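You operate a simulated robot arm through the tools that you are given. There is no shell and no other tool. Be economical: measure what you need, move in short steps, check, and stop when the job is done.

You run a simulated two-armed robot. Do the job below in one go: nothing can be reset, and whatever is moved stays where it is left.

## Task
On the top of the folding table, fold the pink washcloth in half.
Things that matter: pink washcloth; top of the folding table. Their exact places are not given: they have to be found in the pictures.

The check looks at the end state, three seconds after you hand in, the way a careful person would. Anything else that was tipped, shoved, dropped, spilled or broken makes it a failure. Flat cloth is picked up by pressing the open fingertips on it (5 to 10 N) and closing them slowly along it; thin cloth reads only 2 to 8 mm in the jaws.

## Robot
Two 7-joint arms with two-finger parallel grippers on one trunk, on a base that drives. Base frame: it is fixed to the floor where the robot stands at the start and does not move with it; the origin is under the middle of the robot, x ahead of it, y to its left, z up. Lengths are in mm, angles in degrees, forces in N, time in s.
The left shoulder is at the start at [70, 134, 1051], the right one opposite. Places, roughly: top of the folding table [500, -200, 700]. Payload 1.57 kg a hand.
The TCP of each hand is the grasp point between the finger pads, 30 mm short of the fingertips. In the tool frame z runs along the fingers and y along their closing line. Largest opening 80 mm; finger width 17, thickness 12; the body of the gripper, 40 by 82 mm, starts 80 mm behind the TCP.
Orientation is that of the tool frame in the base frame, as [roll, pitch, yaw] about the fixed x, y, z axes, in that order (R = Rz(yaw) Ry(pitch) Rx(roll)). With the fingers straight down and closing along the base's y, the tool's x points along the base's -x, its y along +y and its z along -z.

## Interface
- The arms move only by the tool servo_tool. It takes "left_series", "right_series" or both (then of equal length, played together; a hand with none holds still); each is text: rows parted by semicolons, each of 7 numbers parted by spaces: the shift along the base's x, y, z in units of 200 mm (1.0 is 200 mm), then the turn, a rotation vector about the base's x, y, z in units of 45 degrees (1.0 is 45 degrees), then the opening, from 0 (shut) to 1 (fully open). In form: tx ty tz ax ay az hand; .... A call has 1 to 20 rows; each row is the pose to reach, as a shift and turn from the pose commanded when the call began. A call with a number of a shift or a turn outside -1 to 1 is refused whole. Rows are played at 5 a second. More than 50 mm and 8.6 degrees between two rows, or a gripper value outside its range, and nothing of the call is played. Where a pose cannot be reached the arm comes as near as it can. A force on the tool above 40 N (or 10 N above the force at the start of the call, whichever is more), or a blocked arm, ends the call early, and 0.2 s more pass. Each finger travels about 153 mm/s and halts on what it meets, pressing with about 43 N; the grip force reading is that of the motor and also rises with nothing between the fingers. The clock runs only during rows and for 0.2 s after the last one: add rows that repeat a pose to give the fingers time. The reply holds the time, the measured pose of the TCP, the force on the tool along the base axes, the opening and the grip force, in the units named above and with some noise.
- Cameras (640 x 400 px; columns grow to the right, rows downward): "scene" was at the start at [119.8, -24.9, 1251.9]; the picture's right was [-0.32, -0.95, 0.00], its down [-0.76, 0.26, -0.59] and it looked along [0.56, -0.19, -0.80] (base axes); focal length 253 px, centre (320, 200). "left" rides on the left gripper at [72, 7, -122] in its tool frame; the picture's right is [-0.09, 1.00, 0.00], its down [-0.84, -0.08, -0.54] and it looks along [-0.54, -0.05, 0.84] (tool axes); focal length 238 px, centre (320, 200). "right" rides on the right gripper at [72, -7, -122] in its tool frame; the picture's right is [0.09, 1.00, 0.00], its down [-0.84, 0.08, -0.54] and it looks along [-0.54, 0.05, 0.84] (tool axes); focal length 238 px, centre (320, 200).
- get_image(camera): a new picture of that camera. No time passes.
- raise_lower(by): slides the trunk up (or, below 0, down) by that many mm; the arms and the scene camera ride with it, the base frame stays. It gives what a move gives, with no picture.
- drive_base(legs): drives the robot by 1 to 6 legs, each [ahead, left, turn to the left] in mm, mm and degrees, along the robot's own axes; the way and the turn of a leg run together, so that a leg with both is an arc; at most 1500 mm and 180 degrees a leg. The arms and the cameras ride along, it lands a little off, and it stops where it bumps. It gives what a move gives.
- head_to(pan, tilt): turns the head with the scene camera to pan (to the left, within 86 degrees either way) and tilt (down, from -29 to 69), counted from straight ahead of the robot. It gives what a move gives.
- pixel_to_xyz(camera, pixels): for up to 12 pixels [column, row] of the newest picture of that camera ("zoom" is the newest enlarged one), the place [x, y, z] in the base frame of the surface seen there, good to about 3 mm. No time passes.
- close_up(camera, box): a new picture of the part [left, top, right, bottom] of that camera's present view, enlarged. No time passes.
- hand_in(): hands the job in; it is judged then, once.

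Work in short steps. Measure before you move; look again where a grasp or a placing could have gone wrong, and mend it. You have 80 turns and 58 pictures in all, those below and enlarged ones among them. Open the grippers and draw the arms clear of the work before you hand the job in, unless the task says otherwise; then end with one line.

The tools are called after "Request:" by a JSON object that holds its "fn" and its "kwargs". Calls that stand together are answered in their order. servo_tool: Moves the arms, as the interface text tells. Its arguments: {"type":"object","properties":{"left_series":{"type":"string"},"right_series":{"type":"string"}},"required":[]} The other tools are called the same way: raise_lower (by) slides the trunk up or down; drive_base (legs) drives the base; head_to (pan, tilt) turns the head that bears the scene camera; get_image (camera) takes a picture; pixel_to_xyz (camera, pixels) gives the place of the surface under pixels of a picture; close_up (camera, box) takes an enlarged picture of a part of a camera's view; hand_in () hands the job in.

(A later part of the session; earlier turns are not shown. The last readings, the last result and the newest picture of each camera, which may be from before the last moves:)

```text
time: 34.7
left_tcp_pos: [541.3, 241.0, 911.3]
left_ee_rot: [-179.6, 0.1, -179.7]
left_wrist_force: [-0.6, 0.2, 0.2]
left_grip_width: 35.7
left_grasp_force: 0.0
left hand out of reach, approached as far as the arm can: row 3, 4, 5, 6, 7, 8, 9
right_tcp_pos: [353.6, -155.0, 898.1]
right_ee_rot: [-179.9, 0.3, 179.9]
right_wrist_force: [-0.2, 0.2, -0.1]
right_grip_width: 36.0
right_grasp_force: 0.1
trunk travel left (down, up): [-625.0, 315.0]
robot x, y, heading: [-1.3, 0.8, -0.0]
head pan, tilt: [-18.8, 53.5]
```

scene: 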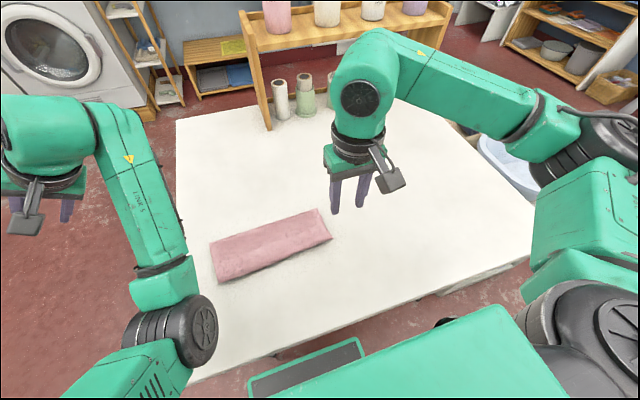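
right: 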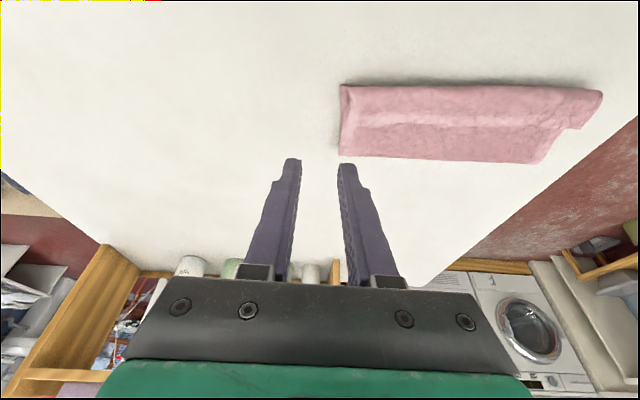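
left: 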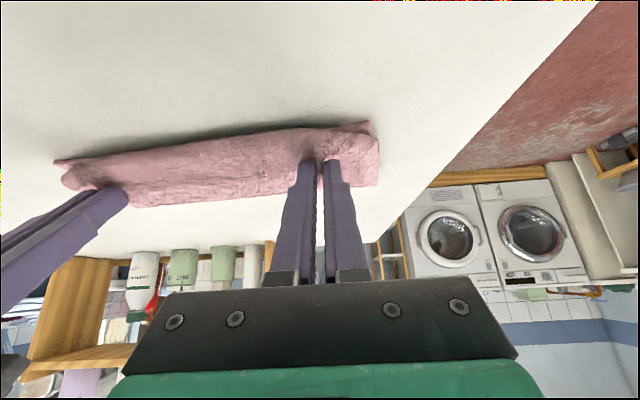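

Left is upright but sits off its command. I send it toward its original start pose to see whether it recovers.

Request:
{"fn": "servo_tool", "kwargs": {"left_series": "0.1 -0.03 0.1 0 0 0 0.45; 0.1 -0.07 0.22 0 0 0 0.45; 0.1 -0.07 0.22 0 0 0 0.45; 0.05 -0.07 0.22 0 0 0 0.45; 0 -0.07 0.22 0 0 0 0.45; 0 -0.07 0.22 0 0 0 0.45; 0 -0.07 0.22 0 0 0 0.45"}}

Request:
{"fn": "get_image", "kwargs": {"camera": "scene"}}

```text
time: 36.3
left_tcp_pos: [549.2, 230.8, 955.5]
left_ee_rot: [-179.7, 0.2, -179.7]
left_wrist_force: [-0.8, 0.7, -0.3]
left_grip_width: 36.1
left_grasp_force: 0.0
left hand out of reach, approached as far as the arm can: row 5, 6, 7
right_tcp_pos: [353.2, -155.0, 899.1]
right_ee_rot: [-179.9, 0.3, 179.8]
right_wrist_force: [-0.1, 0.0, -0.9]
right_grip_width: 36.0
right_grasp_force: 0.1
trunk travel left (down, up): [-625.0, 315.0]
robot x, y, heading: [-0.2, 1.4, -0.1]
head pan, tilt: [-18.8, 53.5]
```

```text
27 pictures are left
```

scene: 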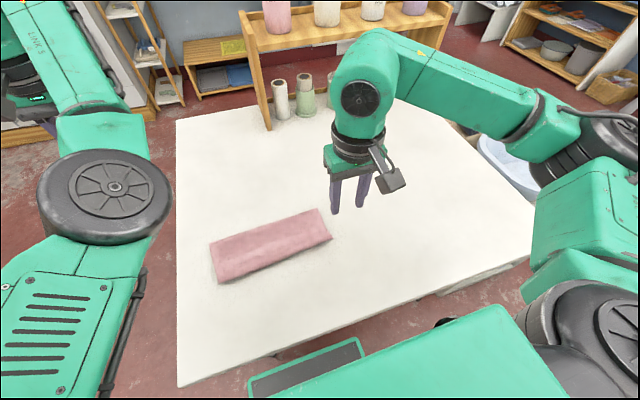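

The left elbow has swung to the inner side. I extend that arm almost straight outward to let the elbow relax, then come back.

Request:
{"fn": "servo_tool", "kwargs": {"left_series": "0.2 0.1 0.05 0 0 0 0.45; 0.4 0.2 0.1 0 0 0 0.45; 0.6 0.3 0.15 0 0 0 0.45; 0.8 0.4 0.2 0 0 0 0.45; 1.0 0.5 0.25 0 0 0 0.45; 1.0 0.7 0.3 0 0 0 0.45; 1.0 0.9 0.35 0 0 0 0.45; 1.0 1.0 0.35 0 0 0 0.45"}}

Request:
{"fn": "get_image", "kwargs": {"camera": "scene"}}

```text
time: 38.1
left_tcp_pos: [570.0, 330.9, 967.2]
left_ee_rot: [-179.7, 0.3, -179.7]
left_wrist_force: [-0.3, -0.7, -0.1]
left_grip_width: 35.9
left_grasp_force: 0.0
left hand out of reach, approached as far as the arm can: row 2, 3, 4, 5, 6, 7, 8
right_tcp_pos: [354.1, -155.6, 897.9]
right_ee_rot: [-179.9, 0.2, 179.9]
right_wrist_force: [0.4, 0.1, 0.1]
right_grip_width: 35.7
right_grasp_force: 0.0
trunk travel left (down, up): [-625.0, 315.0]
robot x, y, heading: [3.2, 0.3, -0.2]
head pan, tilt: [-18.8, 53.5]
```

```text
26 pictures are left
```

scene: 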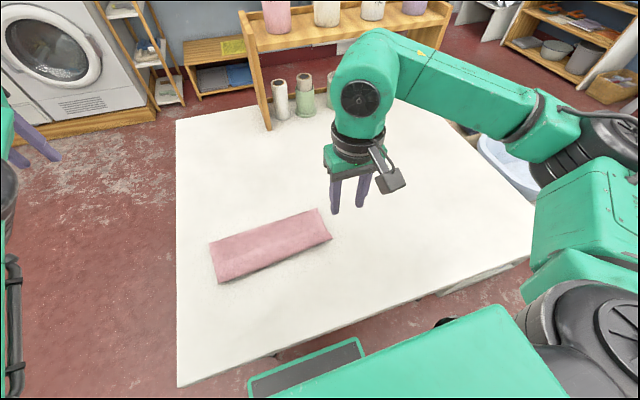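

Arm is now swung out. I bring it back toward (480,190,960) — commanded is now about (675,387,1031).

Request:
{"fn": "servo_tool", "kwargs": {"left_series": "-0.2 -0.1 -0.05 0 0 0 0.45; -0.4 -0.25 -0.1 0 0 0 0.45; -0.6 -0.4 -0.15 0 0 0 0.45; -0.8 -0.5 -0.2 0 0 0 0.45; -0.9 -0.65 -0.25 0 0 0 0.45; -0.95 -0.8 -0.3 0 0 0 0.45; -0.97 -0.95 -0.35 0 0 0 0.45; -0.97 -1 -0.35 0 0 0 0.45;-0.97 -1 -0.35 0 0 0 0.45"}}

Request:
{"fn": "get_image", "kwargs": {"camera": "scene"}}

```text
refused: row 2 steps farther than a row can; nothing moved
```

```text
25 pictures are left
```

scene: 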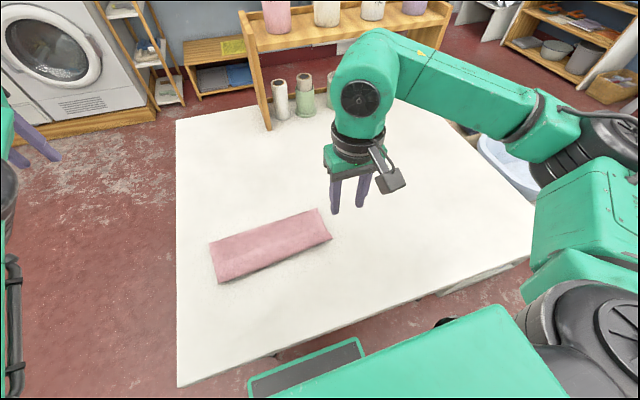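

The step was over 50 mm; I use smaller rows.

Request:
{"fn": "servo_tool", "kwargs": {"left_series": "-0.15 -0.1 -0.05 0 0 0 0.45; -0.3 -0.2 -0.1 0 0 0 0.45; -0.45 -0.3 -0.15 0 0 0 0.45; -0.6 -0.4 -0.2 0 0 0 0.45; -0.75 -0.5 -0.25 0 0 0 0.45; -0.85 -0.65 -0.3 0 0 0 0.45; -0.95 -0.8 -0.35 0 0 0 0.45; -0.97 -0.95 -0.35 0 0 0 0.45; -0.97 -1 -0.35 0 0 0 0.45; -0.97 -1 -0.35 0 0 0 0.45"}}

Request:
{"fn": "get_image", "kwargs": {"camera": "scene"}}

```text
time: 40.3
left_tcp_pos: [525.2, 220.6, 832.9]
left_ee_rot: [-179.7, 0.1, -179.6]
left_wrist_force: [0.3, -0.4, 0.1]
left_grip_width: 36.0
left_grasp_force: 0.0
left hand out of reach, approached as far as the arm can: row 3, 4, 5, 6, 7, 8, 9, 10
right_tcp_pos: [353.0, -154.9, 896.5]
right_ee_rot: [-180.0, 0.1, 179.8]
right_wrist_force: [-0.1, -0.3, -0.3]
right_grip_width: 36.0
right_grasp_force: 0.0
trunk travel left (down, up): [-625.0, 315.0]
robot x, y, heading: [0.6, -1.4, 0.1]
head pan, tilt: [-18.8, 53.5]
```

```text
24 pictures are left
```

scene: 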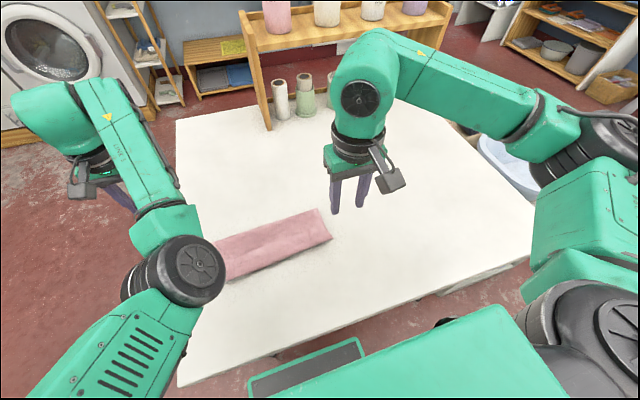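

The elbow is still on the inner side. Tilting the fingers inward (wrist outward) should draw the elbow out, so I try that away from the cloth.

Request:
{"fn": "servo_tool", "kwargs": {"left_series": "0.05 0.1 0.02 -0.15 0 0 0.45; 0.1 0.2 0.04 -0.3 0 0 0.45; 0.1 0.3 0.06 -0.45 0 0 0.45; 0.1 0.4 0.08 -0.6 0 0 0.45; 0.1 0.4 0.1 -0.75 0 0 0.45; 0.1 0.4 0.1 -0.9 0 0 0.45; 0.1 0.4 0.1 -1 0 0 0.45; 0.1 0.4 0.1 -1 0 0 0.45"}}

Request:
{"fn": "get_image", "kwargs": {"camera": "scene"}}

```text
time: 42.1
left_tcp_pos: [549.7, 302.1, 858.8]
left_ee_rot: [-135.8, 0.1, -179.3]
left_wrist_force: [0.0, -0.3, 0.0]
left_grip_width: 35.9
left_grasp_force: 0.1
right_tcp_pos: [354.7, -155.4, 898.6]
right_ee_rot: [-179.8, 0.1, 179.8]
right_wrist_force: [0.0, -0.1, -0.6]
right_grip_width: 35.7
right_grasp_force: 0.1
trunk travel left (down, up): [-625.0, 315.0]
robot x, y, heading: [-3.3, 1.7, 0.1]
head pan, tilt: [-18.8, 53.5]
```

```text
23 pictures are left
```

scene: 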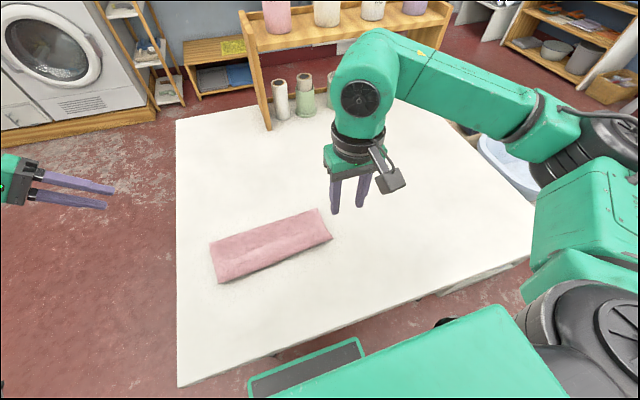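

Reachable without complaint and the elbow is out of the way. Now I bring it in while tilted and up, then untilt.

Request:
{"fn": "servo_tool", "kwargs": {"left_series": "-0.05 -0.05 0.08 0 0 0 0.45; -0.15 -0.1 0.16 0 0 0 0.45; -0.25 -0.2 0.24 0 0 0 0.45; -0.35 -0.3 0.3 0.1 0 0 0.45; -0.4 -0.4 0.35 0.2 0 0 0.45; -0.4 -0.5 0.35 0.35 0 0 0.45; -0.4 -0.55 0.35 0.5 0 0 0.45; -0.4 -0.6 0.35 0.65 0 0 0.45; -0.4 -0.6 0.35 0.8 0 0 0.45; -0.4 -0.6 0.35 0.98 0 0 0.45; -0.4 -0.6 0.35 0.98 0 0 0.45"}}

Request:
{"fn": "get_image", "kwargs": {"camera": "scene"}}

```text
time: 44.5
left_tcp_pos: [521.7, 232.0, 939.8]
left_ee_rot: [-178.7, 0.1, -179.4]
left_wrist_force: [-1.0, -0.2, -0.5]
left_grip_width: 36.0
left_grasp_force: 0.0
left hand out of reach, approached as far as the arm can: row 1, 8, 9, 10, 11
right_tcp_pos: [353.1, -155.8, 899.5]
right_ee_rot: [-179.8, 0.1, 179.8]
right_wrist_force: [-0.6, 1.1, 0.2]
right_grip_width: 35.8
right_grasp_force: 0.1
trunk travel left (down, up): [-625.0, 315.0]
robot x, y, heading: [0.5, 2.1, 0.1]
head pan, tilt: [-18.8, 53.5]
```

```text
22 pictures are left
```

scene: 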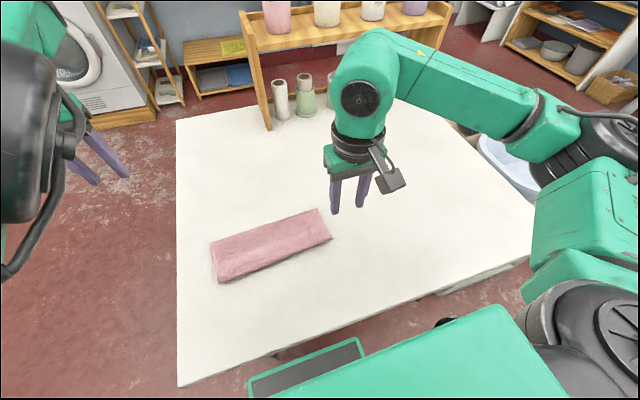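

It is still limited when upright; the wrist seems to be short of yaw. I test turning the left tool 40° about the vertical to see if reach returns.

Request:
{"fn": "servo_tool", "kwargs": {"left_series": "0 0 0 0 0 0.15 0.45; 0 0 0 0 0 0.3 0.45; 0 0 0 0 0 0.45 0.45; 0 0 0 0 0 0.6 0.45; 0 0 0 0 0 0.75 0.45; 0 0 0 0 0 0.9 0.45; -0.1 -0.1 0 0 0 0.9 0.45; -0.25 -0.2 0 0 0 0.9 0.45; -0.25 -0.2 0 0 0 0.9 0.45"}}

Request:
{"fn": "get_image", "kwargs": {"camera": "scene"}}

```text
time: 46.5
left_tcp_pos: [517.9, 239.8, 945.1]
left_ee_rot: [-178.7, -0.4, -138.6]
left_wrist_force: [0.4, -0.3, -1.1]
left_grip_width: 35.9
left_grasp_force: 0.2
left hand out of reach, approached as far as the arm can: row 7, 8, 9
right_tcp_pos: [353.4, -155.1, 897.8]
right_ee_rot: [-179.9, 0.2, 179.9]
right_wrist_force: [0.0, -1.3, 0.3]
right_grip_width: 36.0
right_grasp_force: 0.1
trunk travel left (down, up): [-625.0, 315.0]
robot x, y, heading: [-0.9, 0.4, 0.2]
head pan, tilt: [-18.8, 53.5]
```

```text
21 pictures are left
```

scene: 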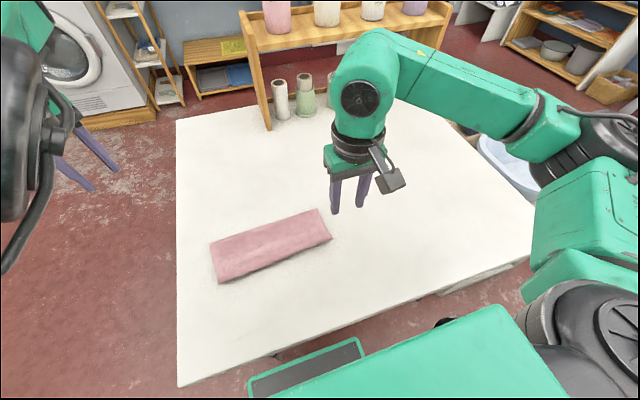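

Yaw does not help. I instead swing the left hand far out to the left to straighten the arm, planning to return with the elbow trailing outside.

Request:
{"fn": "servo_tool", "kwargs": {"left_series": "0 0.2 0 0 0 -0.1 0.45; 0 0.4 -0.05 0 0 -0.25 0.45; -0.1 0.6 -0.1 0 0 -0.4 0.45; -0.2 0.8 -0.15 0 0 -0.55 0.45; -0.35 0.95 -0.2 0 0 -0.7 0.45; -0.5 1.0 -0.25 0 0 -0.8 0.45; -0.6 1.0 -0.3 0 0 -0.9 0.45; -0.6 1.0 -0.3 0 0 -0.9 0.45"}}

```text
time: 48.3
left_tcp_pos: [396.5, 434.6, 889.8]
left_ee_rot: [-178.9, 0.2, -179.7]
left_wrist_force: [-0.2, -0.2, -0.1]
left_grip_width: 35.8
left_grasp_force: 0.0
right_tcp_pos: [354.4, -156.0, 897.0]
right_ee_rot: [-179.9, 0.2, 180.0]
right_wrist_force: [0.0, 0.2, 0.6]
right_grip_width: 35.9
right_grasp_force: 0.1
trunk travel left (down, up): [-625.0, 315.0]
robot x, y, heading: [0.7, 1.5, 0.0]
head pan, tilt: [-18.8, 53.5]
```

Reachable there. I go further out to y≈630, then look where the elbow is by panning the head is unnecessary; I rely on the reach messages.

Request:
{"fn": "servo_tool", "kwargs": {"left_series": "0 0.2 0 0 0 0 0.45; 0 0.4 0 0 0 0 0.45; 0 0.6 0 0 0 0 0.45; 0 0.8 0 0 0 0 0.45; 0 1.0 0 0 0 0 0.45; 0 1.0 0 0 0 0 0.45"}}

Request:
{"fn": "head_to", "kwargs": {"pan": 40, "tilt": 45}}

Request:
{"fn": "get_image", "kwargs": {"camera": "scene"}}

```text
time: 49.7
left_tcp_pos: [396.3, 615.5, 890.4]
left_ee_rot: [-178.8, 0.1, -179.7]
left_wrist_force: [0.4, -0.4, 0.1]
left_grip_width: 35.9
left_grasp_force: 0.0
left hand out of reach, approached as far as the arm can: row 5, 6
right_tcp_pos: [354.2, -155.1, 897.7]
right_ee_rot: [-179.9, 0.2, 179.8]
right_wrist_force: [0.2, 0.3, 0.2]
right_grip_width: 36.0
right_grasp_force: 0.0
trunk travel left (down, up): [-625.0, 315.0]
robot x, y, heading: [0.3, -2.1, 0.1]
head pan, tilt: [-18.8, 53.5]
```

```text
time: 51.0
left_tcp_pos: [395.9, 614.7, 890.4]
left_ee_rot: [-178.7, 0.1, -179.7]
left_wrist_force: [-0.1, -1.0, 0.0]
left_grip_width: 36.0
left_grasp_force: 0.1
right_tcp_pos: [353.9, -156.0, 898.0]
right_ee_rot: [-179.9, 0.3, 180.0]
right_wrist_force: [-0.1, -0.6, 0.6]
right_grip_width: 36.0
right_grasp_force: 0.0
trunk travel left (down, up): [-625.0, 315.0]
robot x, y, heading: [-1.3, -3.3, -0.3]
head pan, tilt: [40.0, 45.0]
```

```text
20 pictures are left
```

scene: 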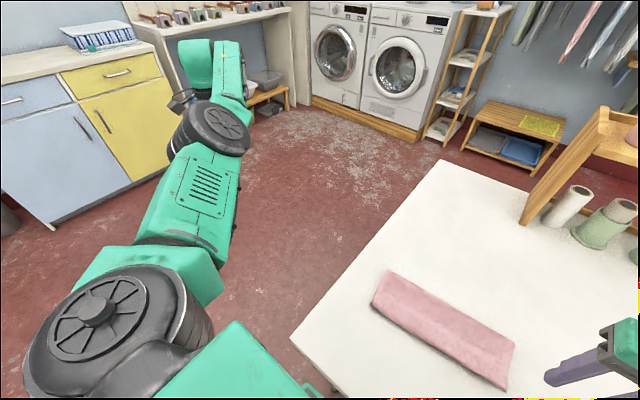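

The elbow hinge is bent the wrong way (forearm bending outward). I overstretch the arm fully toward front-left to pass it through straight, then come back inward with the tool yawed clockwise.

Request:
{"fn": "servo_tool", "kwargs": {"left_series": "0.1 0.2 0 0 0 0 0.45; 0.2 0.4 0 0 0 0 0.45; 0.3 0.6 0 0 0 -0.15 0.45; 0.4 0.8 0 0 0 -0.3 0.45; 0.55 0.8 0 0 0 -0.45 0.45; 0.75 0.7 0 0 0 -0.6 0.45; 0.95 0.55 0 0 0 -0.75 0.45; 1.0 0.35 0 0 0 -0.9 0.45; 1.0 0.15 0 0 0 -0.9 0.45; 1.0 -0.05 0 0 0 -0.9 0.45; 0.95 -0.25 0 0 0 -0.9 0.45; 0.85 -0.45 0 0 0 -0.9 0.45; 0.75 -0.65 0 0 0 -0.9 0.45; 0.6 -0.8 0 0 0 -0.9 0.45; 0.5 -1 0 0 0 -0.9 0.45; 0.5 -1 0 0 0 -0.9 0.45"}}

Request:
{"fn": "get_image", "kwargs": {"camera": "scene"}}

```text
time: 54.4
left_tcp_pos: [498.4, 411.7, 891.1]
left_ee_rot: [-178.8, 0.2, 139.9]
left_wrist_force: [-0.3, 0.4, -0.3]
left_grip_width: 35.9
left_grasp_force: 0.1
left hand out of reach, approached as far as the arm can: row 1, 2, 3, 4, 5, 6, 7, 8, 9, 10, 11, 12, 13
right_tcp_pos: [353.7, -153.9, 898.5]
right_ee_rot: [-179.8, 0.2, 179.9]
right_wrist_force: [-0.2, 0.4, 0.8]
right_grip_width: 35.8
right_grasp_force: 0.1
trunk travel left (down, up): [-625.0, 315.0]
robot x, y, heading: [-3.5, -1.9, 0.0]
head pan, tilt: [40.0, 45.0]
```

```text
19 pictures are left
```

scene: 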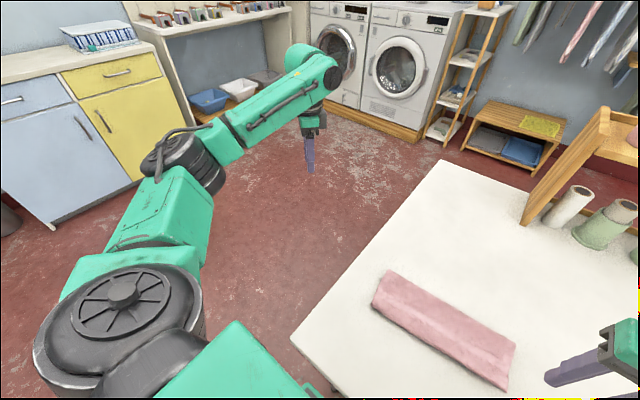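

The elbow now bends the right way. I bring the left hand in with the yaw undone and turn the head back.

Request:
{"fn": "servo_tool", "kwargs": {"left_series": "0 -0.12 0 0 0 0.1 0.45; 0 -0.25 0 0 0 0.2 0.45; 0 -0.4 0 0 0 0.3 0.45; 0 -0.55 0 0 0 0.42 0.45; 0 -0.7 0 0 0 0.54 0.45; 0 -0.85 0 0 0 0.66 0.45; 0 -1 0 0 0 0.78 0.45; 0 -1 0 0 0 0.89 0.45; 0 -1 0 0 0 0.89 0.45"}}

Request:
{"fn": "head_to", "kwargs": {"pan": -10, "tilt": 55}}

```text
time: 56.4
left_tcp_pos: [495.6, 212.3, 890.8]
left_ee_rot: [-178.8, 0.2, 179.9]
left_wrist_force: [0.6, -0.4, 0.1]
left_grip_width: 35.8
left_grasp_force: 0.1
right_tcp_pos: [353.9, -154.7, 898.7]
right_ee_rot: [-179.9, 0.2, 179.9]
right_wrist_force: [-0.6, -0.2, 0.2]
right_grip_width: 36.0
right_grasp_force: 0.1
trunk travel left (down, up): [-625.0, 315.0]
robot x, y, heading: [0.4, 1.1, -0.0]
head pan, tilt: [40.0, 45.0]
```

```text
time: 57.6
left_tcp_pos: [495.0, 212.2, 891.4]
left_ee_rot: [-178.9, 0.2, 179.9]
left_wrist_force: [0.4, -0.9, 0.3]
left_grip_width: 35.8
left_grasp_force: 0.1
right_tcp_pos: [354.2, -154.4, 897.9]
right_ee_rot: [-179.9, 0.2, 180.0]
right_wrist_force: [0.2, -0.5, 0.5]
right_grip_width: 36.0
right_grasp_force: 0.1
trunk travel left (down, up): [-625.0, 315.0]
robot x, y, heading: [-0.7, -0.4, -0.3]
head pan, tilt: [-10.0, 55.0]
```

Left is recovered. I bring both hands above the ends of the curled flap (x≈376–382).

Request:
{"fn": "servo_tool", "kwargs": {"left_series": "-0.12 -0.12 -0.04 0 0 0 0.45; -0.24 -0.24 -0.08 0 0 0 0.45; -0.36 -0.36 -0.15 0 0 0 0.45; -0.45 -0.48 -0.22 0 0 0 0.45; -0.53 -0.58 -0.3 0 0 0 0.45; -0.595 -0.66 -0.38 0 0 0 0.45; -0.595 -0.66 -0.38 0 0 0 0.45", "right_series": "0.02 0.05 -0.07 0 0 0 0.45; 0.04 0.1 -0.14 0 0 0 0.45; 0.06 0.15 -0.21 0 0 0 0.45; 0.08 0.2 -0.28 0 0 0 0.45; 0.11 0.25 -0.35 0 0 0 0.45; 0.14 0.31 -0.415 0 0 0 0.45; 0.14 0.31 -0.415 0 0 0 0.45"}}

Request:
{"fn": "get_image", "kwargs": {"camera": "left"}}

Request:
{"fn": "get_image", "kwargs": {"camera": "right"}}

```text
time: 59.2
left_tcp_pos: [376.1, 83.0, 813.1]
left_ee_rot: [-178.8, 0.3, 179.9]
left_wrist_force: [-0.3, -0.2, -0.2]
left_grip_width: 35.9
left_grasp_force: 0.0
right_tcp_pos: [384.0, -93.8, 814.8]
right_ee_rot: [-179.9, 0.2, 180.0]
right_wrist_force: [0.2, -0.4, -0.5]
right_grip_width: 36.1
right_grasp_force: 0.1
trunk travel left (down, up): [-625.0, 315.0]
robot x, y, heading: [-0.6, 2.9, -0.1]
head pan, tilt: [-10.0, 55.0]
```

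```text
18 pictures are left
```

left: 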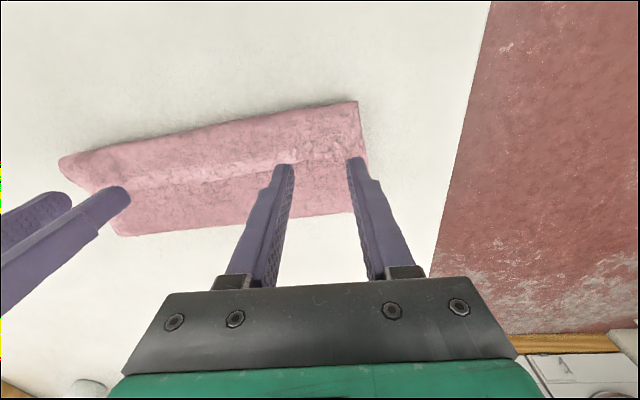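

```text
17 pictures are left
```

right: 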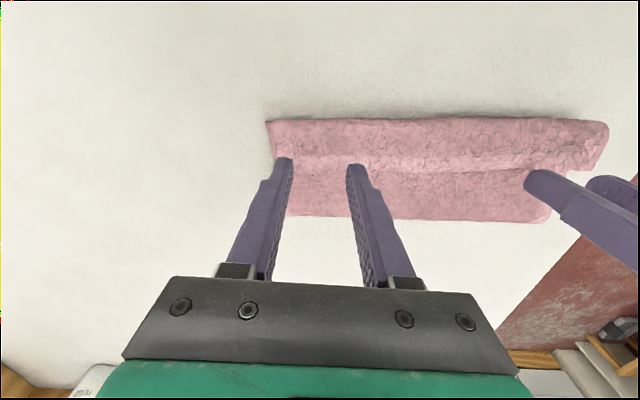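

I measure the step of the flap edge near each gripper to place the fingers.

Request:
{"fn": "pixel_to_xyz", "kwargs": {"camera": "left", "pixels": [[320, 110], [320, 130], [320, 145], [320, 153], [320, 160], [320, 168], [320, 180], [355, 105], [363, 150]]}}

Request:
{"fn": "pixel_to_xyz", "kwargs": {"camera": "right", "pixels": [[320, 125], [320, 140], [320, 150], [320, 158], [320, 165], [320, 172], [320, 185], [270, 125], [280, 155]]}}

```text
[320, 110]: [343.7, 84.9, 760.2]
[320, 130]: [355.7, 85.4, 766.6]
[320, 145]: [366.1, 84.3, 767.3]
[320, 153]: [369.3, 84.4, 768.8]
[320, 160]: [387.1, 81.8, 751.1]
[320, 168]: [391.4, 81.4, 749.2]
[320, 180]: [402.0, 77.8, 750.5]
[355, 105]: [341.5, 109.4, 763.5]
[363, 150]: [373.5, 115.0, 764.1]
```

```text
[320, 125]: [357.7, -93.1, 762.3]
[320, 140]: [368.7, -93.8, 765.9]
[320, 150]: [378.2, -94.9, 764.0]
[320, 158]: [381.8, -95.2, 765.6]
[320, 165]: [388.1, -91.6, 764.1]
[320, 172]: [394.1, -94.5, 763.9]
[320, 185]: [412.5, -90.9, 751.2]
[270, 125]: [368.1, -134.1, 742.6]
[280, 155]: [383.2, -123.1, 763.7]
```

The flap edge is at x≈375 (left, z 768) and x≈400 (right, z 764). I shift accordingly and lower to a light press.

Request:
{"fn": "servo_tool", "kwargs": {"left_series": "-0.05 0 -0.04 0 0 0 0.45; -0.05 0 -0.08 0 0 0 0.45; -0.05 0 -0.1 0 0 0 0.45; -0.05 0 -0.12 0 0 0 0.45; -0.05 0 -0.12 0 0 0 0.45", "right_series": "0.02 0 -0.04 0 0 0 0.45; 0.02 0 -0.08 0 0 0 0.45; 0.02 0 -0.11 0 0 0 0.45; 0.02 0 -0.14 0 0 0 0.45; 0.02 0 -0.14 0 0 0 0.45"}}

```text
time: 60.4
left_tcp_pos: [366.4, 81.8, 790.2]
left_ee_rot: [-178.8, 0.2, 179.8]
left_wrist_force: [-0.2, 0.0, 0.0]
left_grip_width: 36.0
left_grasp_force: 0.1
right_tcp_pos: [387.3, -92.7, 786.1]
right_ee_rot: [-179.9, 0.1, 179.8]
right_wrist_force: [0.2, -0.1, -0.6]
right_grip_width: 36.0
right_grasp_force: 0.0
trunk travel left (down, up): [-625.0, 315.0]
robot x, y, heading: [-3.9, -1.2, 0.0]
head pan, tilt: [-10.0, 55.0]
```

No force yet (soft, puffy). I keep creeping down 8 mm left, 5 mm right.

Request:
{"fn": "servo_tool", "kwargs": {"left_series": "0 0 -0.015 0 0 0 0.45; 0 0 -0.03 0 0 0 0.45; 0 0 -0.04 0 0 0 0.45; 0 0 -0.04 0 0 0 0.45", "right_series": "0 0 -0.01 0 0 0 0.45; 0 0 -0.02 0 0 0 0.45; 0 0 -0.025 0 0 0 0.45; 0 0 -0.025 0 0 0 0.45"}}

```text
time: 61.4
left_tcp_pos: [365.7, 81.9, 783.3]
left_ee_rot: [-178.8, 0.2, 179.9]
left_wrist_force: [0.2, -0.2, 1.3]
left_grip_width: 35.8
left_grasp_force: 0.1
right_tcp_pos: [385.7, -93.2, 781.0]
right_ee_rot: [-179.9, 0.1, 180.0]
right_wrist_force: [0.7, 1.1, 1.4]
right_grip_width: 36.1
right_grasp_force: 0.1
trunk travel left (down, up): [-625.0, 315.0]
robot x, y, heading: [-2.4, -1.1, -0.0]
head pan, tilt: [-10.0, 55.0]
```

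Slight contact (~1 N). I go 1.6 mm further and close slowly to catch only the top flap.

Request:
{"fn": "servo_tool", "kwargs": {"left_series": "0 0 -0.008 0 0 0 0.45; 0 0 -0.01 0 0 0 0.42; 0 0 -0.01 0 0 0 0.38; 0 0 -0.01 0 0 0 0.34; 0 0 -0.01 0 0 0 0.3; 0 0 -0.01 0 0 0 0.26; 0 0 -0.01 0 0 0 0.22; 0 0 -0.01 0 0 0 0.18; 0 0 -0.01 0 0 0 0.14; 0 0 -0.01 0 0 0 0.1; 0 0 -0.01 0 0 0 0.06; 0 0 -0.01 0 0 0 0.03; 0 0 -0.01 0 0 0 0; 0 0 -0.01 0 0 0 0", "right_series": "0 0 -0.008 0 0 0 0.45; 0 0 -0.008 0 0 0 0.42; 0 0 -0.008 0 0 0 0.38; 0 0 -0.008 0 0 0 0.34; 0 0 -0.008 0 0 0 0.3; 0 0 -0.008 0 0 0 0.26; 0 0 -0.008 0 0 0 0.22; 0 0 -0.008 0 0 0 0.18; 0 0 -0.008 0 0 0 0.14; 0 0 -0.008 0 0 0 0.1; 0 0 -0.008 0 0 0 0.06; 0 0 -0.008 0 0 0 0.03; 0 0 -0.008 0 0 0 0; 0 0 -0.008 0 0 0 0"}}

```text
time: 64.4
left_tcp_pos: [365.1, 82.4, 781.4]
left_ee_rot: [-178.7, 0.2, 179.9]
left_wrist_force: [1.1, -3.8, 3.0]
left_grip_width: 3.6
left_grasp_force: 24.7
right_tcp_pos: [385.5, -92.5, 780.2]
right_ee_rot: [-180.0, 0.1, 179.9]
right_wrist_force: [-0.6, 2.3, 3.8]
right_grip_width: 3.4
right_grasp_force: 24.4
trunk travel left (down, up): [-625.0, 315.0]
robot x, y, heading: [0.4, 4.4, 0.3]
head pan, tilt: [-10.0, 55.0]
```

Both hold about 3.5 mm: just the flap. I lift and swing it back toward the far side.

Request:
{"fn": "servo_tool", "kwargs": {"left_series": "0.02 -0.01 0.1 0 0 0 0; 0.08 -0.015 0.2 0 0 0 0; 0.18 -0.015 0.28 0 0 0 0; 0.3 -0.015 0.35 0 0 0 0; 0.42 -0.015 0.4 0 0 0 0; 0.54 -0.015 0.42 0 0 0 0; 0.54 -0.015 0.42 0 0 0 0", "right_series": "0.02 0.01 0.1 0 0 0 0; 0.06 0.01 0.2 0 0 0 0; 0.14 0.01 0.28 0 0 0 0; 0.25 0.01 0.35 0 0 0 0; 0.36 0.01 0.4 0 0 0 0; 0.47 0.01 0.42 0 0 0 0; 0.47 0.01 0.42 0 0 0 0"}}

Request:
{"fn": "get_image", "kwargs": {"camera": "scene"}}

```text
time: 66.0
left_tcp_pos: [473.0, 78.2, 865.2]
left_ee_rot: [-178.8, 0.2, 179.9]
left_wrist_force: [0.1, -0.4, -0.3]
left_grip_width: 3.7
left_grasp_force: 24.5
right_tcp_pos: [480.2, -91.0, 864.4]
right_ee_rot: [-179.9, 0.1, 179.9]
right_wrist_force: [0.1, 0.2, -1.4]
right_grip_width: 3.4
right_grasp_force: 24.2
trunk travel left (down, up): [-625.0, 315.0]
robot x, y, heading: [2.2, 0.1, 0.0]
head pan, tilt: [-10.0, 55.0]
```

```text
16 pictures are left
```

scene: 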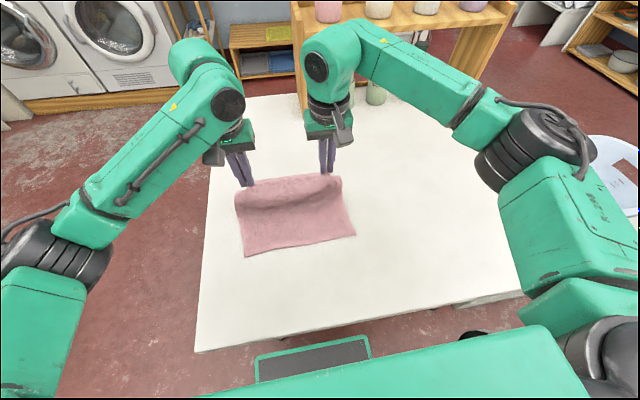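

The bottom layer lies flat and the upper one hangs right above the wanted crease. Now I refold with a lower, looser arc so the bottom does not peel, ending about 15 mm short of the near edge.

Request:
{"fn": "servo_tool", "kwargs": {"left_series": "-0.07 0 -0.05 0 -0.11 0 0; -0.14 -0.005 -0.1 0 -0.22 0 0; -0.215 -0.01 -0.15 0 -0.33 0 0; -0.29 -0.015 -0.195 0 -0.44 0 0; -0.36 -0.02 -0.25 0 -0.55 0 0; -0.43 -0.025 -0.305 0 -0.66 0 0; -0.49 -0.03 -0.345 0 -0.76 0 0; -0.54 -0.03 -0.385 0 -0.84 0 0; -0.54 -0.03 -0.385 0 -0.84 0 0", "right_series": "-0.07 0 -0.05 0 -0.11 0 0; -0.14 -0.005 -0.1 0 -0.22 0 0; -0.215 -0.01 -0.15 0 -0.33 0 0; -0.29 -0.015 -0.195 0 -0.44 0 0; -0.36 -0.02 -0.25 0 -0.55 0 0; -0.43 -0.025 -0.305 0 -0.66 0 0; -0.49 -0.03 -0.345 0 -0.76 0 0; -0.53 -0.03 -0.385 0 -0.84 0 0; -0.53 -0.03 -0.385 0 -0.84 0 0"}}

Request:
{"fn": "get_image", "kwargs": {"camera": "right"}}

Request:
{"fn": "get_image", "kwargs": {"camera": "scene"}}

```text
time: 68.0
left_tcp_pos: [365.1, 72.4, 787.1]
left_ee_rot: [-178.9, 38.0, 179.8]
left_wrist_force: [0.2, -0.1, 0.5]
left_grip_width: 3.8
left_grasp_force: 24.5
right_tcp_pos: [373.7, -98.0, 787.5]
right_ee_rot: [-180.0, 38.0, 179.9]
right_wrist_force: [-0.3, 0.9, -0.1]
right_grip_width: 3.6
right_grasp_force: 24.3
trunk travel left (down, up): [-625.0, 315.0]
robot x, y, heading: [-0.1, 1.3, 0.1]
head pan, tilt: [-10.0, 55.0]
```

```text
15 pictures are left
```

right: 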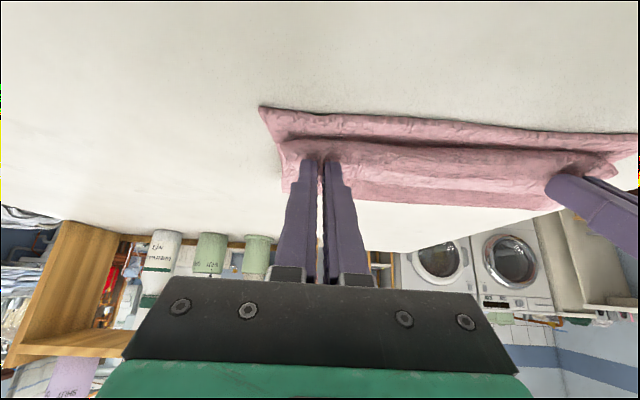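

```text
14 pictures are left
```

scene: 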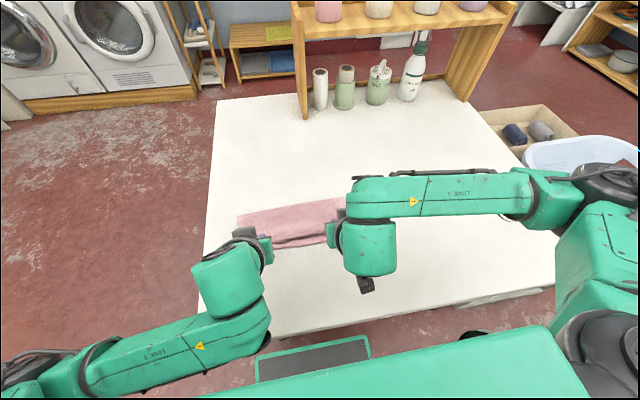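

Good: near edge of the bottom layer shows ahead of the roll. I measure the roll, the near edge, and the crease.

Request:
{"fn": "pixel_to_xyz", "kwargs": {"camera": "scene", "pixels": [[240, 216], [290, 206], [340, 199], [290, 225], [290, 240], [300, 245]]}}

Request:
{"fn": "pixel_to_xyz", "kwargs": {"camera": "right", "pixels": [[263, 110], [288, 143], [450, 122], [450, 140], [450, 150], [450, 170], [450, 200], [630, 137], [610, 165]]}}

```text
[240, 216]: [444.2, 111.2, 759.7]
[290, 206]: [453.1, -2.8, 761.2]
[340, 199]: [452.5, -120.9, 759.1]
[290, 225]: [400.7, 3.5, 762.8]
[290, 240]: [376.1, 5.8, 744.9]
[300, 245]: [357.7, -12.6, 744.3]
```

```text
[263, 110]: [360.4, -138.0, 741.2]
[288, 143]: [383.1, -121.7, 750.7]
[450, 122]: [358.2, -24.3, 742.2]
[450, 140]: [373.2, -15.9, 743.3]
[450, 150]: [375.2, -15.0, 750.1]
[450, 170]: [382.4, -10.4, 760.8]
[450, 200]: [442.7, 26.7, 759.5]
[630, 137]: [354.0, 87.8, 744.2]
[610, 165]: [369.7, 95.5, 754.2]
```

The crease is at ~450 with slack rolled near the fingers; flat it would overhang. I back the edge off toward the far side to lay more bottom down, set the slack down around x≈435, then draw the edge low to its final place.

Request:
{"fn": "servo_tool", "kwargs": {"left_series": "0.15 0 0.125 0 0.1 0 0; 0.325 0.01 0.225 0 0.2 0 0; 0.5 0.02 0.275 0 0.3 0 0; 0.65 0.03 0.275 0 0.4 0 0; 0.65 0.03 0.275 0 0.4 0 0; 0.55 0.02 0.2 0 0.3 0 0; 0.425 0.02 0.1 0 0.15 0 0; 0.31 0.01 0.015 0 0 0 0; 0.25 0.01 -0.015 0 0 0 0; 0.125 0 -0.02 0 0 0 0; 0.06 0 -0.02 0 0 0 0; 0 0 -0.02 0 0 0 0; -0.05 0 -0.02 0 0 0 0; -0.09 0 -0.02 0 0 0 0; -0.09 0 -0.02 0 0 0 0", "right_series": "0.15 0 0.125 0 0.1 0 0; 0.325 0.01 0.225 0 0.2 0 0; 0.5 0.02 0.275 0 0.3 0 0; 0.65 0.03 0.275 0 0.4 0 0; 0.65 0.03 0.275 0 0.4 0 0; 0.55 0.02 0.2 0 0.3 0 0; 0.425 0.02 0.1 0 0.15 0 0; 0.31 0.01 0.015 0 0 0 0; 0.25 0.01 -0.015 0 0 0 0; 0.125 0 -0.02 0 0 0 0; 0.06 0 -0.02 0 0 0 0; 0 0 -0.02 0 0 0 0; -0.05 0 -0.02 0 0 0 0; -0.08 0 -0.02 0 0 0 0; -0.08 0 -0.02 0 0 0 0"}}

Request:
{"fn": "get_image", "kwargs": {"camera": "right"}}

Request:
{"fn": "get_image", "kwargs": {"camera": "scene"}}

```text
time: 71.2
left_tcp_pos: [348.2, 73.3, 783.1]
left_ee_rot: [-178.9, 37.9, 179.9]
left_wrist_force: [0.9, 0.2, -0.4]
left_grip_width: 3.6
left_grasp_force: 24.6
right_tcp_pos: [359.4, -96.3, 783.4]
right_ee_rot: [-180.0, 38.0, 179.9]
right_wrist_force: [1.2, -0.7, 0.3]
right_grip_width: 3.6
right_grasp_force: 24.3
trunk travel left (down, up): [-625.0, 315.0]
robot x, y, heading: [-0.5, -1.0, 0.2]
head pan, tilt: [-10.0, 55.0]
```

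```text
13 pictures are left
```

right: 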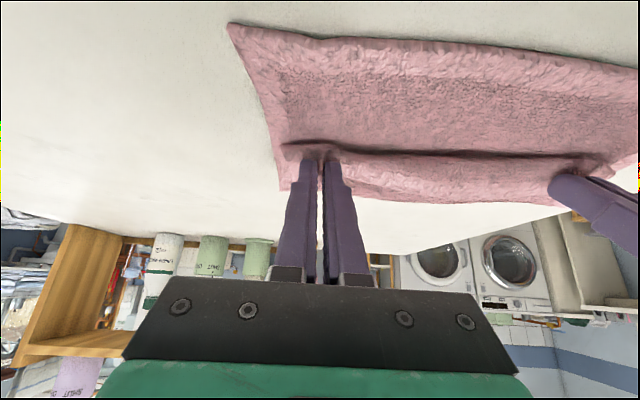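

```text
12 pictures are left
```

scene: 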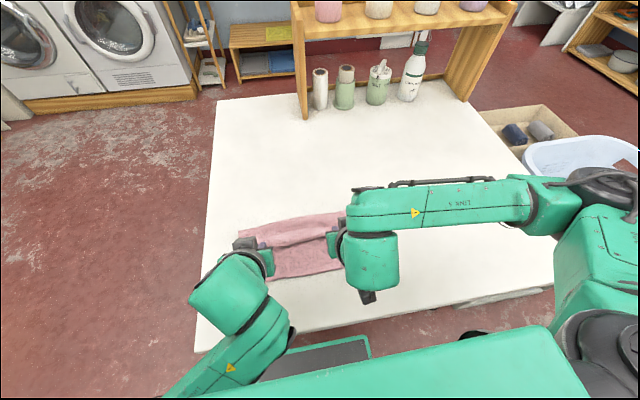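

The low drag slid the whole cloth toward the robot: the bottom layer now sticks out nearer. I measure where everything is.

Request:
{"fn": "pixel_to_xyz", "kwargs": {"camera": "right", "pixels": [[232, 27], [430, 45], [600, 68], [285, 145], [450, 152], [450, 170]]}}

Request:
{"fn": "pixel_to_xyz", "kwargs": {"camera": "scene", "pixels": [[243, 232], [300, 217], [342, 212], [300, 240], [300, 258], [275, 277], [340, 270], [290, 225]]}}

```text
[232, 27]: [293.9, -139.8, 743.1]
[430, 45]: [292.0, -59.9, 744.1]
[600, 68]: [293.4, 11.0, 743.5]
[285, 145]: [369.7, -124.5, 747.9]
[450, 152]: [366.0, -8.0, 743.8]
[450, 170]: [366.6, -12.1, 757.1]
```

```text
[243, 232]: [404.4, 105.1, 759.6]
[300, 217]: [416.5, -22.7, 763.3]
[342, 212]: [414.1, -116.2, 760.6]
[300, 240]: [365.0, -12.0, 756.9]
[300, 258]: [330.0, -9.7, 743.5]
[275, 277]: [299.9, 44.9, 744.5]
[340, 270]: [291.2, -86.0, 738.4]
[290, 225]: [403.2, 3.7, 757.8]
```

The layers are now about 120/105 mm from a crease at x≈412, which is nearly half; only the top edge must come forward to x≈295. I lift the hands 16 mm and drive the base back 60 mm, which keeps the tilt without straining the arms.

Request:
{"fn": "servo_tool", "kwargs": {"left_series": "0 0 0.04 0 0 0 0; -0.02 0 0.08 0 0 0 0; -0.02 0 0.08 0 0 0 0", "right_series": "0 0 0.04 0 0 0 0; -0.02 0 0.08 0 0 0 0; -0.02 0 0.08 0 0 0 0"}}

Request:
{"fn": "drive_base", "kwargs": {"legs": [[-55, 0, 0]]}}

Request:
{"fn": "get_image", "kwargs": {"camera": "right"}}

Request:
{"fn": "get_image", "kwargs": {"camera": "scene"}}

```text
time: 72.0
left_tcp_pos: [345.9, 80.6, 794.1]
left_ee_rot: [179.2, 37.8, 179.5]
left_wrist_force: [-0.8, -4.2, -0.6]
left_grip_width: 3.4
left_grasp_force: 24.6
right_tcp_pos: [354.9, -96.6, 799.4]
right_ee_rot: [180.0, 38.0, 179.9]
right_wrist_force: [0.0, 4.3, 0.4]
right_grip_width: 3.4
right_grasp_force: 24.8
trunk travel left (down, up): [-625.0, 315.0]
robot x, y, heading: [-0.4, -0.5, -0.1]
head pan, tilt: [-10.0, 55.0]
```

```text
time: 72.9
left_tcp_pos: [291.0, 79.0, 794.2]
left_ee_rot: [179.4, 37.8, 179.5]
left_wrist_force: [0.3, -4.2, 0.9]
left_grip_width: 3.4
left_grasp_force: 24.5
right_tcp_pos: [298.1, -96.2, 798.4]
right_ee_rot: [-179.9, 38.0, 179.8]
right_wrist_force: [-0.4, 4.6, -0.5]
right_grip_width: 3.5
right_grasp_force: 24.7
trunk travel left (down, up): [-625.0, 315.0]
robot x, y, heading: [-55.1, 2.5, -0.1]
head pan, tilt: [-10.0, 55.0]
```

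```text
11 pictures are left
```

right: 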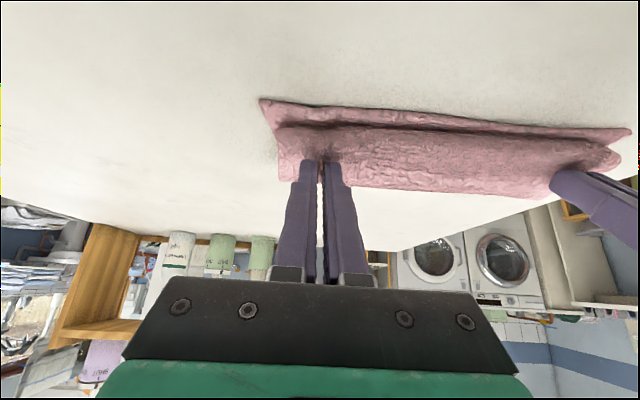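

```text
10 pictures are left
```

scene: 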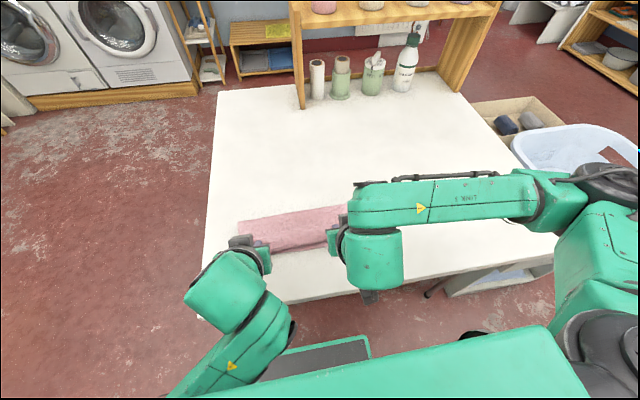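

I measure crease and near edge now.

Request:
{"fn": "pixel_to_xyz", "kwargs": {"camera": "scene", "pixels": [[240, 226], [290, 216], [340, 207], [290, 235], [300, 250]]}}

Request:
{"fn": "pixel_to_xyz", "kwargs": {"camera": "right", "pixels": [[263, 103], [430, 117], [626, 131], [430, 130], [430, 150], [430, 180], [282, 130]]}}

```text
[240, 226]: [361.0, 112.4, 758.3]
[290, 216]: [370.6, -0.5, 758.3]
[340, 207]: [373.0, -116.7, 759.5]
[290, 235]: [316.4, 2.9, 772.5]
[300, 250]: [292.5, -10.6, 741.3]
```

```text
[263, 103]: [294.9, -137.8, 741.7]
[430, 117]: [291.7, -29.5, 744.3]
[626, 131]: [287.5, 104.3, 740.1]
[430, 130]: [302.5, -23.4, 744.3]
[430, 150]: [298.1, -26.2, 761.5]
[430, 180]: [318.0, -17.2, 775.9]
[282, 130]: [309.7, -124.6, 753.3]
```

The crease crept to 370 because the clamped cloth leaves the fingers toward the robot and bulges. A much stronger tilt fixes that, and the base can now retreat to make room. First I swing the hands back to the far side, raising the tilt to about 60°.

Request:
{"fn": "servo_tool", "kwargs": {"left_series": "0.1 0 0.1 0 0 0 0; 0.25 0 0.2 0 0 0 0; 0.4 -0.01 0.25 0 -0.05 0 0; 0.55 -0.02 0.27 0 -0.12 0 0; 0.7 -0.03 0.26 0 -0.2 0 0; 0.85 -0.03 0.24 0 -0.3 0 0; 0.95 -0.03 0.21 0 -0.4 0 0; 0.95 -0.03 0.21 0 -0.5 0 0; 0.95 -0.03 0.21 0 -0.5 0 0", "right_series": "0.1 0 0.1 0 0 0 0; 0.25 0 0.2 0 0 0 0; 0.4 0 0.25 0 -0.05 0 0; 0.55 0 0.26 0 -0.12 0 0; 0.7 0 0.24 0 -0.2 0 0; 0.85 0 0.22 0 -0.3 0 0; 0.95 0 0.19 0 -0.4 0 0; 0.95 0 0.19 0 -0.5 0 0; 0.95 0 0.19 0 -0.5 0 0"}}

Request:
{"fn": "get_image", "kwargs": {"camera": "scene"}}

```text
time: 74.9
left_tcp_pos: [481.9, 72.0, 835.8]
left_ee_rot: [179.0, 60.3, 179.4]
left_wrist_force: [-0.1, -0.2, -1.0]
left_grip_width: 3.7
left_grasp_force: 25.0
right_tcp_pos: [490.2, -97.3, 835.8]
right_ee_rot: [180.0, 60.5, 179.8]
right_wrist_force: [0.1, -0.8, -1.6]
right_grip_width: 3.3
right_grasp_force: 24.7
trunk travel left (down, up): [-625.0, 315.0]
robot x, y, heading: [-56.4, 2.2, 0.1]
head pan, tilt: [-10.0, 55.0]
```

```text
9 pictures are left
```

scene: 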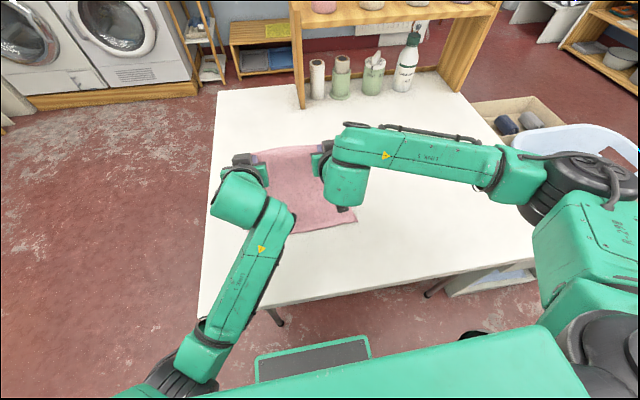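

The cloth is open again. I measure its near edge before continuing.

Request:
{"fn": "pixel_to_xyz", "kwargs": {"camera": "scene", "pixels": [[310, 229], [354, 221], [330, 226], [300, 152], [300, 175], [300, 200]]}}

```text
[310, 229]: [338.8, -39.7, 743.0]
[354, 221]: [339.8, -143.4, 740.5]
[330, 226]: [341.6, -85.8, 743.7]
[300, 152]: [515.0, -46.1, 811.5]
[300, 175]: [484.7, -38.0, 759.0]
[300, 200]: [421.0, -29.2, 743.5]
```

The cloth slid a bit; its near edge is now at x≈339, so the crease should be at ≈452. I drive back 40 mm, which brings the hands above the crease, then fold with 65° tilt, keeping a few mm above the bottom layer.

Request:
{"fn": "drive_base", "kwargs": {"legs": [[-40, 0, 0]]}}

Request:
{"fn": "servo_tool", "kwargs": {"left_series": "-0.1 0 -0.03 0 -0.03 0 0; -0.2 0 -0.07 0 -0.06 0 0; -0.3 0 -0.12 0 -0.1 0 0; -0.4 0 -0.175 0 -0.1 0 0; -0.5 0 -0.225 0 -0.1 0 0; -0.5 0 -0.225 0 -0.1 0 0", "right_series": "-0.1 0 -0.03 0 -0.03 0 0; -0.2 0 -0.07 0 -0.06 0 0; -0.3 0 -0.12 0 -0.1 0 0; -0.4 0 -0.175 0 -0.1 0 0; -0.5 0 -0.225 0 -0.1 0 0; -0.5 0 -0.225 0 -0.1 0 0"}}

Request:
{"fn": "get_image", "kwargs": {"camera": "right"}}

```text
time: 75.8
left_tcp_pos: [441.5, 72.5, 835.9]
left_ee_rot: [179.1, 60.2, 179.5]
left_wrist_force: [0.7, -0.5, 0.9]
left_grip_width: 3.5
left_grasp_force: 24.3
right_tcp_pos: [447.6, -96.9, 837.3]
right_ee_rot: [180.0, 60.5, 179.8]
right_wrist_force: [0.5, 0.3, 0.5]
right_grip_width: 3.3
right_grasp_force: 24.5
trunk travel left (down, up): [-625.0, 315.0]
robot x, y, heading: [-94.4, 0.9, 0.1]
head pan, tilt: [-10.0, 55.0]
```

```text
time: 77.2
left_tcp_pos: [341.0, 72.9, 789.7]
left_ee_rot: [178.9, 64.8, 179.4]
left_wrist_force: [-0.1, -0.1, -0.2]
left_grip_width: 3.5
left_grasp_force: 23.8
right_tcp_pos: [348.6, -98.3, 790.6]
right_ee_rot: [179.9, 65.0, 179.7]
right_wrist_force: [0.0, 0.8, 0.1]
right_grip_width: 3.4
right_grasp_force: 24.4
trunk travel left (down, up): [-625.0, 315.0]
robot x, y, heading: [-95.7, 1.1, 0.2]
head pan, tilt: [-10.0, 55.0]
```

```text
8 pictures are left
```

right: 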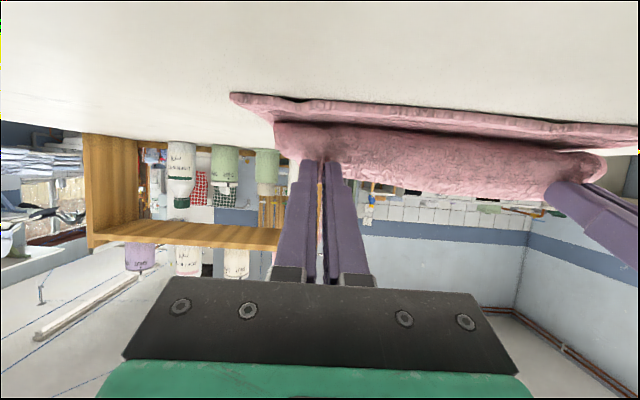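

I measure the layers from this view and take a scene picture for the crease.

Request:
{"fn": "get_image", "kwargs": {"camera": "scene"}}

Request:
{"fn": "pixel_to_xyz", "kwargs": {"camera": "right", "pixels": [[234, 97], [430, 113], [600, 133], [430, 128], [430, 140], [430, 170]]}}

```text
7 pictures are left
```

scene: 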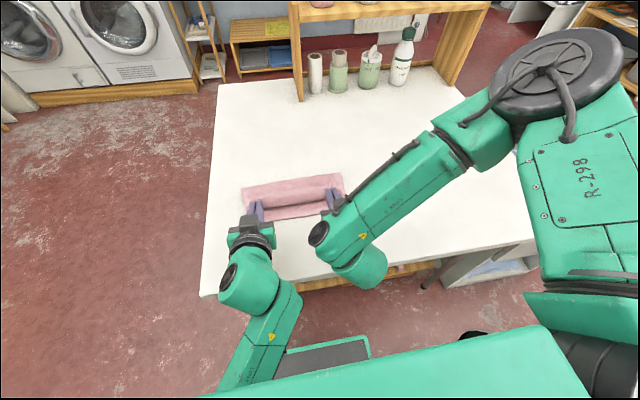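

```text
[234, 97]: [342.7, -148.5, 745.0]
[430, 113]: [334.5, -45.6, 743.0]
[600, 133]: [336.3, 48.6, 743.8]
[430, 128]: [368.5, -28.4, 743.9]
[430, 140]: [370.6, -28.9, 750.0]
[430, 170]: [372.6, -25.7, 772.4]
```

Request:
{"fn": "pixel_to_xyz", "kwargs": {"camera": "scene", "pixels": [[243, 188], [290, 180], [338, 174], [290, 190], [290, 200], [290, 208], [290, 218], [262, 205]]}}

```text
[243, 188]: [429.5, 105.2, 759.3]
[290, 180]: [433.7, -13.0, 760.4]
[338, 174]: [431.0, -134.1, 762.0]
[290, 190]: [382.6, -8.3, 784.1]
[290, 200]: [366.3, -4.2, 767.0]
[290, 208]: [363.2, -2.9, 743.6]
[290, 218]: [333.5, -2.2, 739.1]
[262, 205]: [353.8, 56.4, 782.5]
```

The crease sits at x≈432 vs. wanted ≈448, and slack stands in the loop. I go back a little, tilt to 80°, and hold the sheet standing and leaning toward the near side above the right crease, so it can flop over when released.

Request:
{"fn": "servo_tool", "kwargs": {"left_series": "0.12 0 0.08 0 0 0 0; 0.27 0 0.15 0 -0.03 0 0; 0.42 0 0.21 0 -0.08 0 0; 0.56 0 0.24 0 -0.13 0 0; 0.56 0 0.24 0 -0.2 0 0; 0.5 0 0.235 0 -0.27 0 0; 0.4 0 0.22 0 -0.33 0 0; 0.3 0 0.19 0 -0.33 0 0; 0.2 0 0.15 0 -0.33 0 0; 0.17 0 0.135 0 -0.33 0 0; 0.17 0 0.135 0 -0.33 0 0", "right_series": "0.12 0 0.08 0 0 0 0; 0.27 0 0.15 0 -0.03 0 0; 0.42 0 0.21 0 -0.08 0 0; 0.56 0 0.24 0 -0.13 0 0; 0.56 0 0.24 0 -0.2 0 0; 0.5 0 0.235 0 -0.27 0 0; 0.4 0 0.22 0 -0.33 0 0; 0.3 0 0.19 0 -0.33 0 0; 0.2 0 0.15 0 -0.33 0 0; 0.17 0 0.135 0 -0.33 0 0; 0.17 0 0.135 0 -0.33 0 0"}}

Request:
{"fn": "get_image", "kwargs": {"camera": "scene"}}

```text
time: 79.6
left_tcp_pos: [375.3, 77.3, 813.2]
left_ee_rot: [147.6, 78.8, 146.0]
left_wrist_force: [5.2, -0.4, 9.2]
left_grip_width: 3.5
left_grasp_force: 25.3
right_tcp_pos: [383.6, -96.5, 818.5]
right_ee_rot: [179.6, 79.7, 179.4]
right_wrist_force: [0.1, 2.5, 0.0]
right_grip_width: 3.5
right_grasp_force: 23.9
trunk travel left (down, up): [-625.0, 315.0]
robot x, y, heading: [-94.6, 0.6, -0.0]
head pan, tilt: [-10.0, 55.0]
```

```text
6 pictures are left
```

scene: 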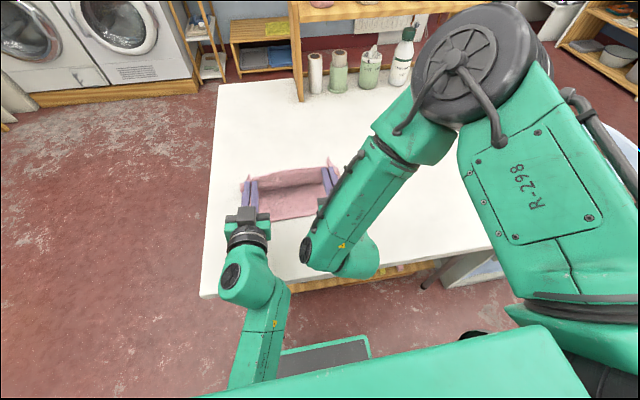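

Standing sheet as wanted (left feels 9 N, probably its limit). I measure base, top and near edge of the sheet.

Request:
{"fn": "pixel_to_xyz", "kwargs": {"camera": "scene", "pixels": [[285, 172], [285, 180], [285, 187], [285, 193], [285, 200], [285, 210], [285, 217], [243, 178], [332, 163], [320, 190]]}}

```text
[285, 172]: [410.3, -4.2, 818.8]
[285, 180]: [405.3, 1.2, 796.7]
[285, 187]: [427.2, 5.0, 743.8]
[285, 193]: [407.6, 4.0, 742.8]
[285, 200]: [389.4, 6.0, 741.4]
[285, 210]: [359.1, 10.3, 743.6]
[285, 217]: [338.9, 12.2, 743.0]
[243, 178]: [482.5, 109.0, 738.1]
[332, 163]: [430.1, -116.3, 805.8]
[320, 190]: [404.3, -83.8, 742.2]
```

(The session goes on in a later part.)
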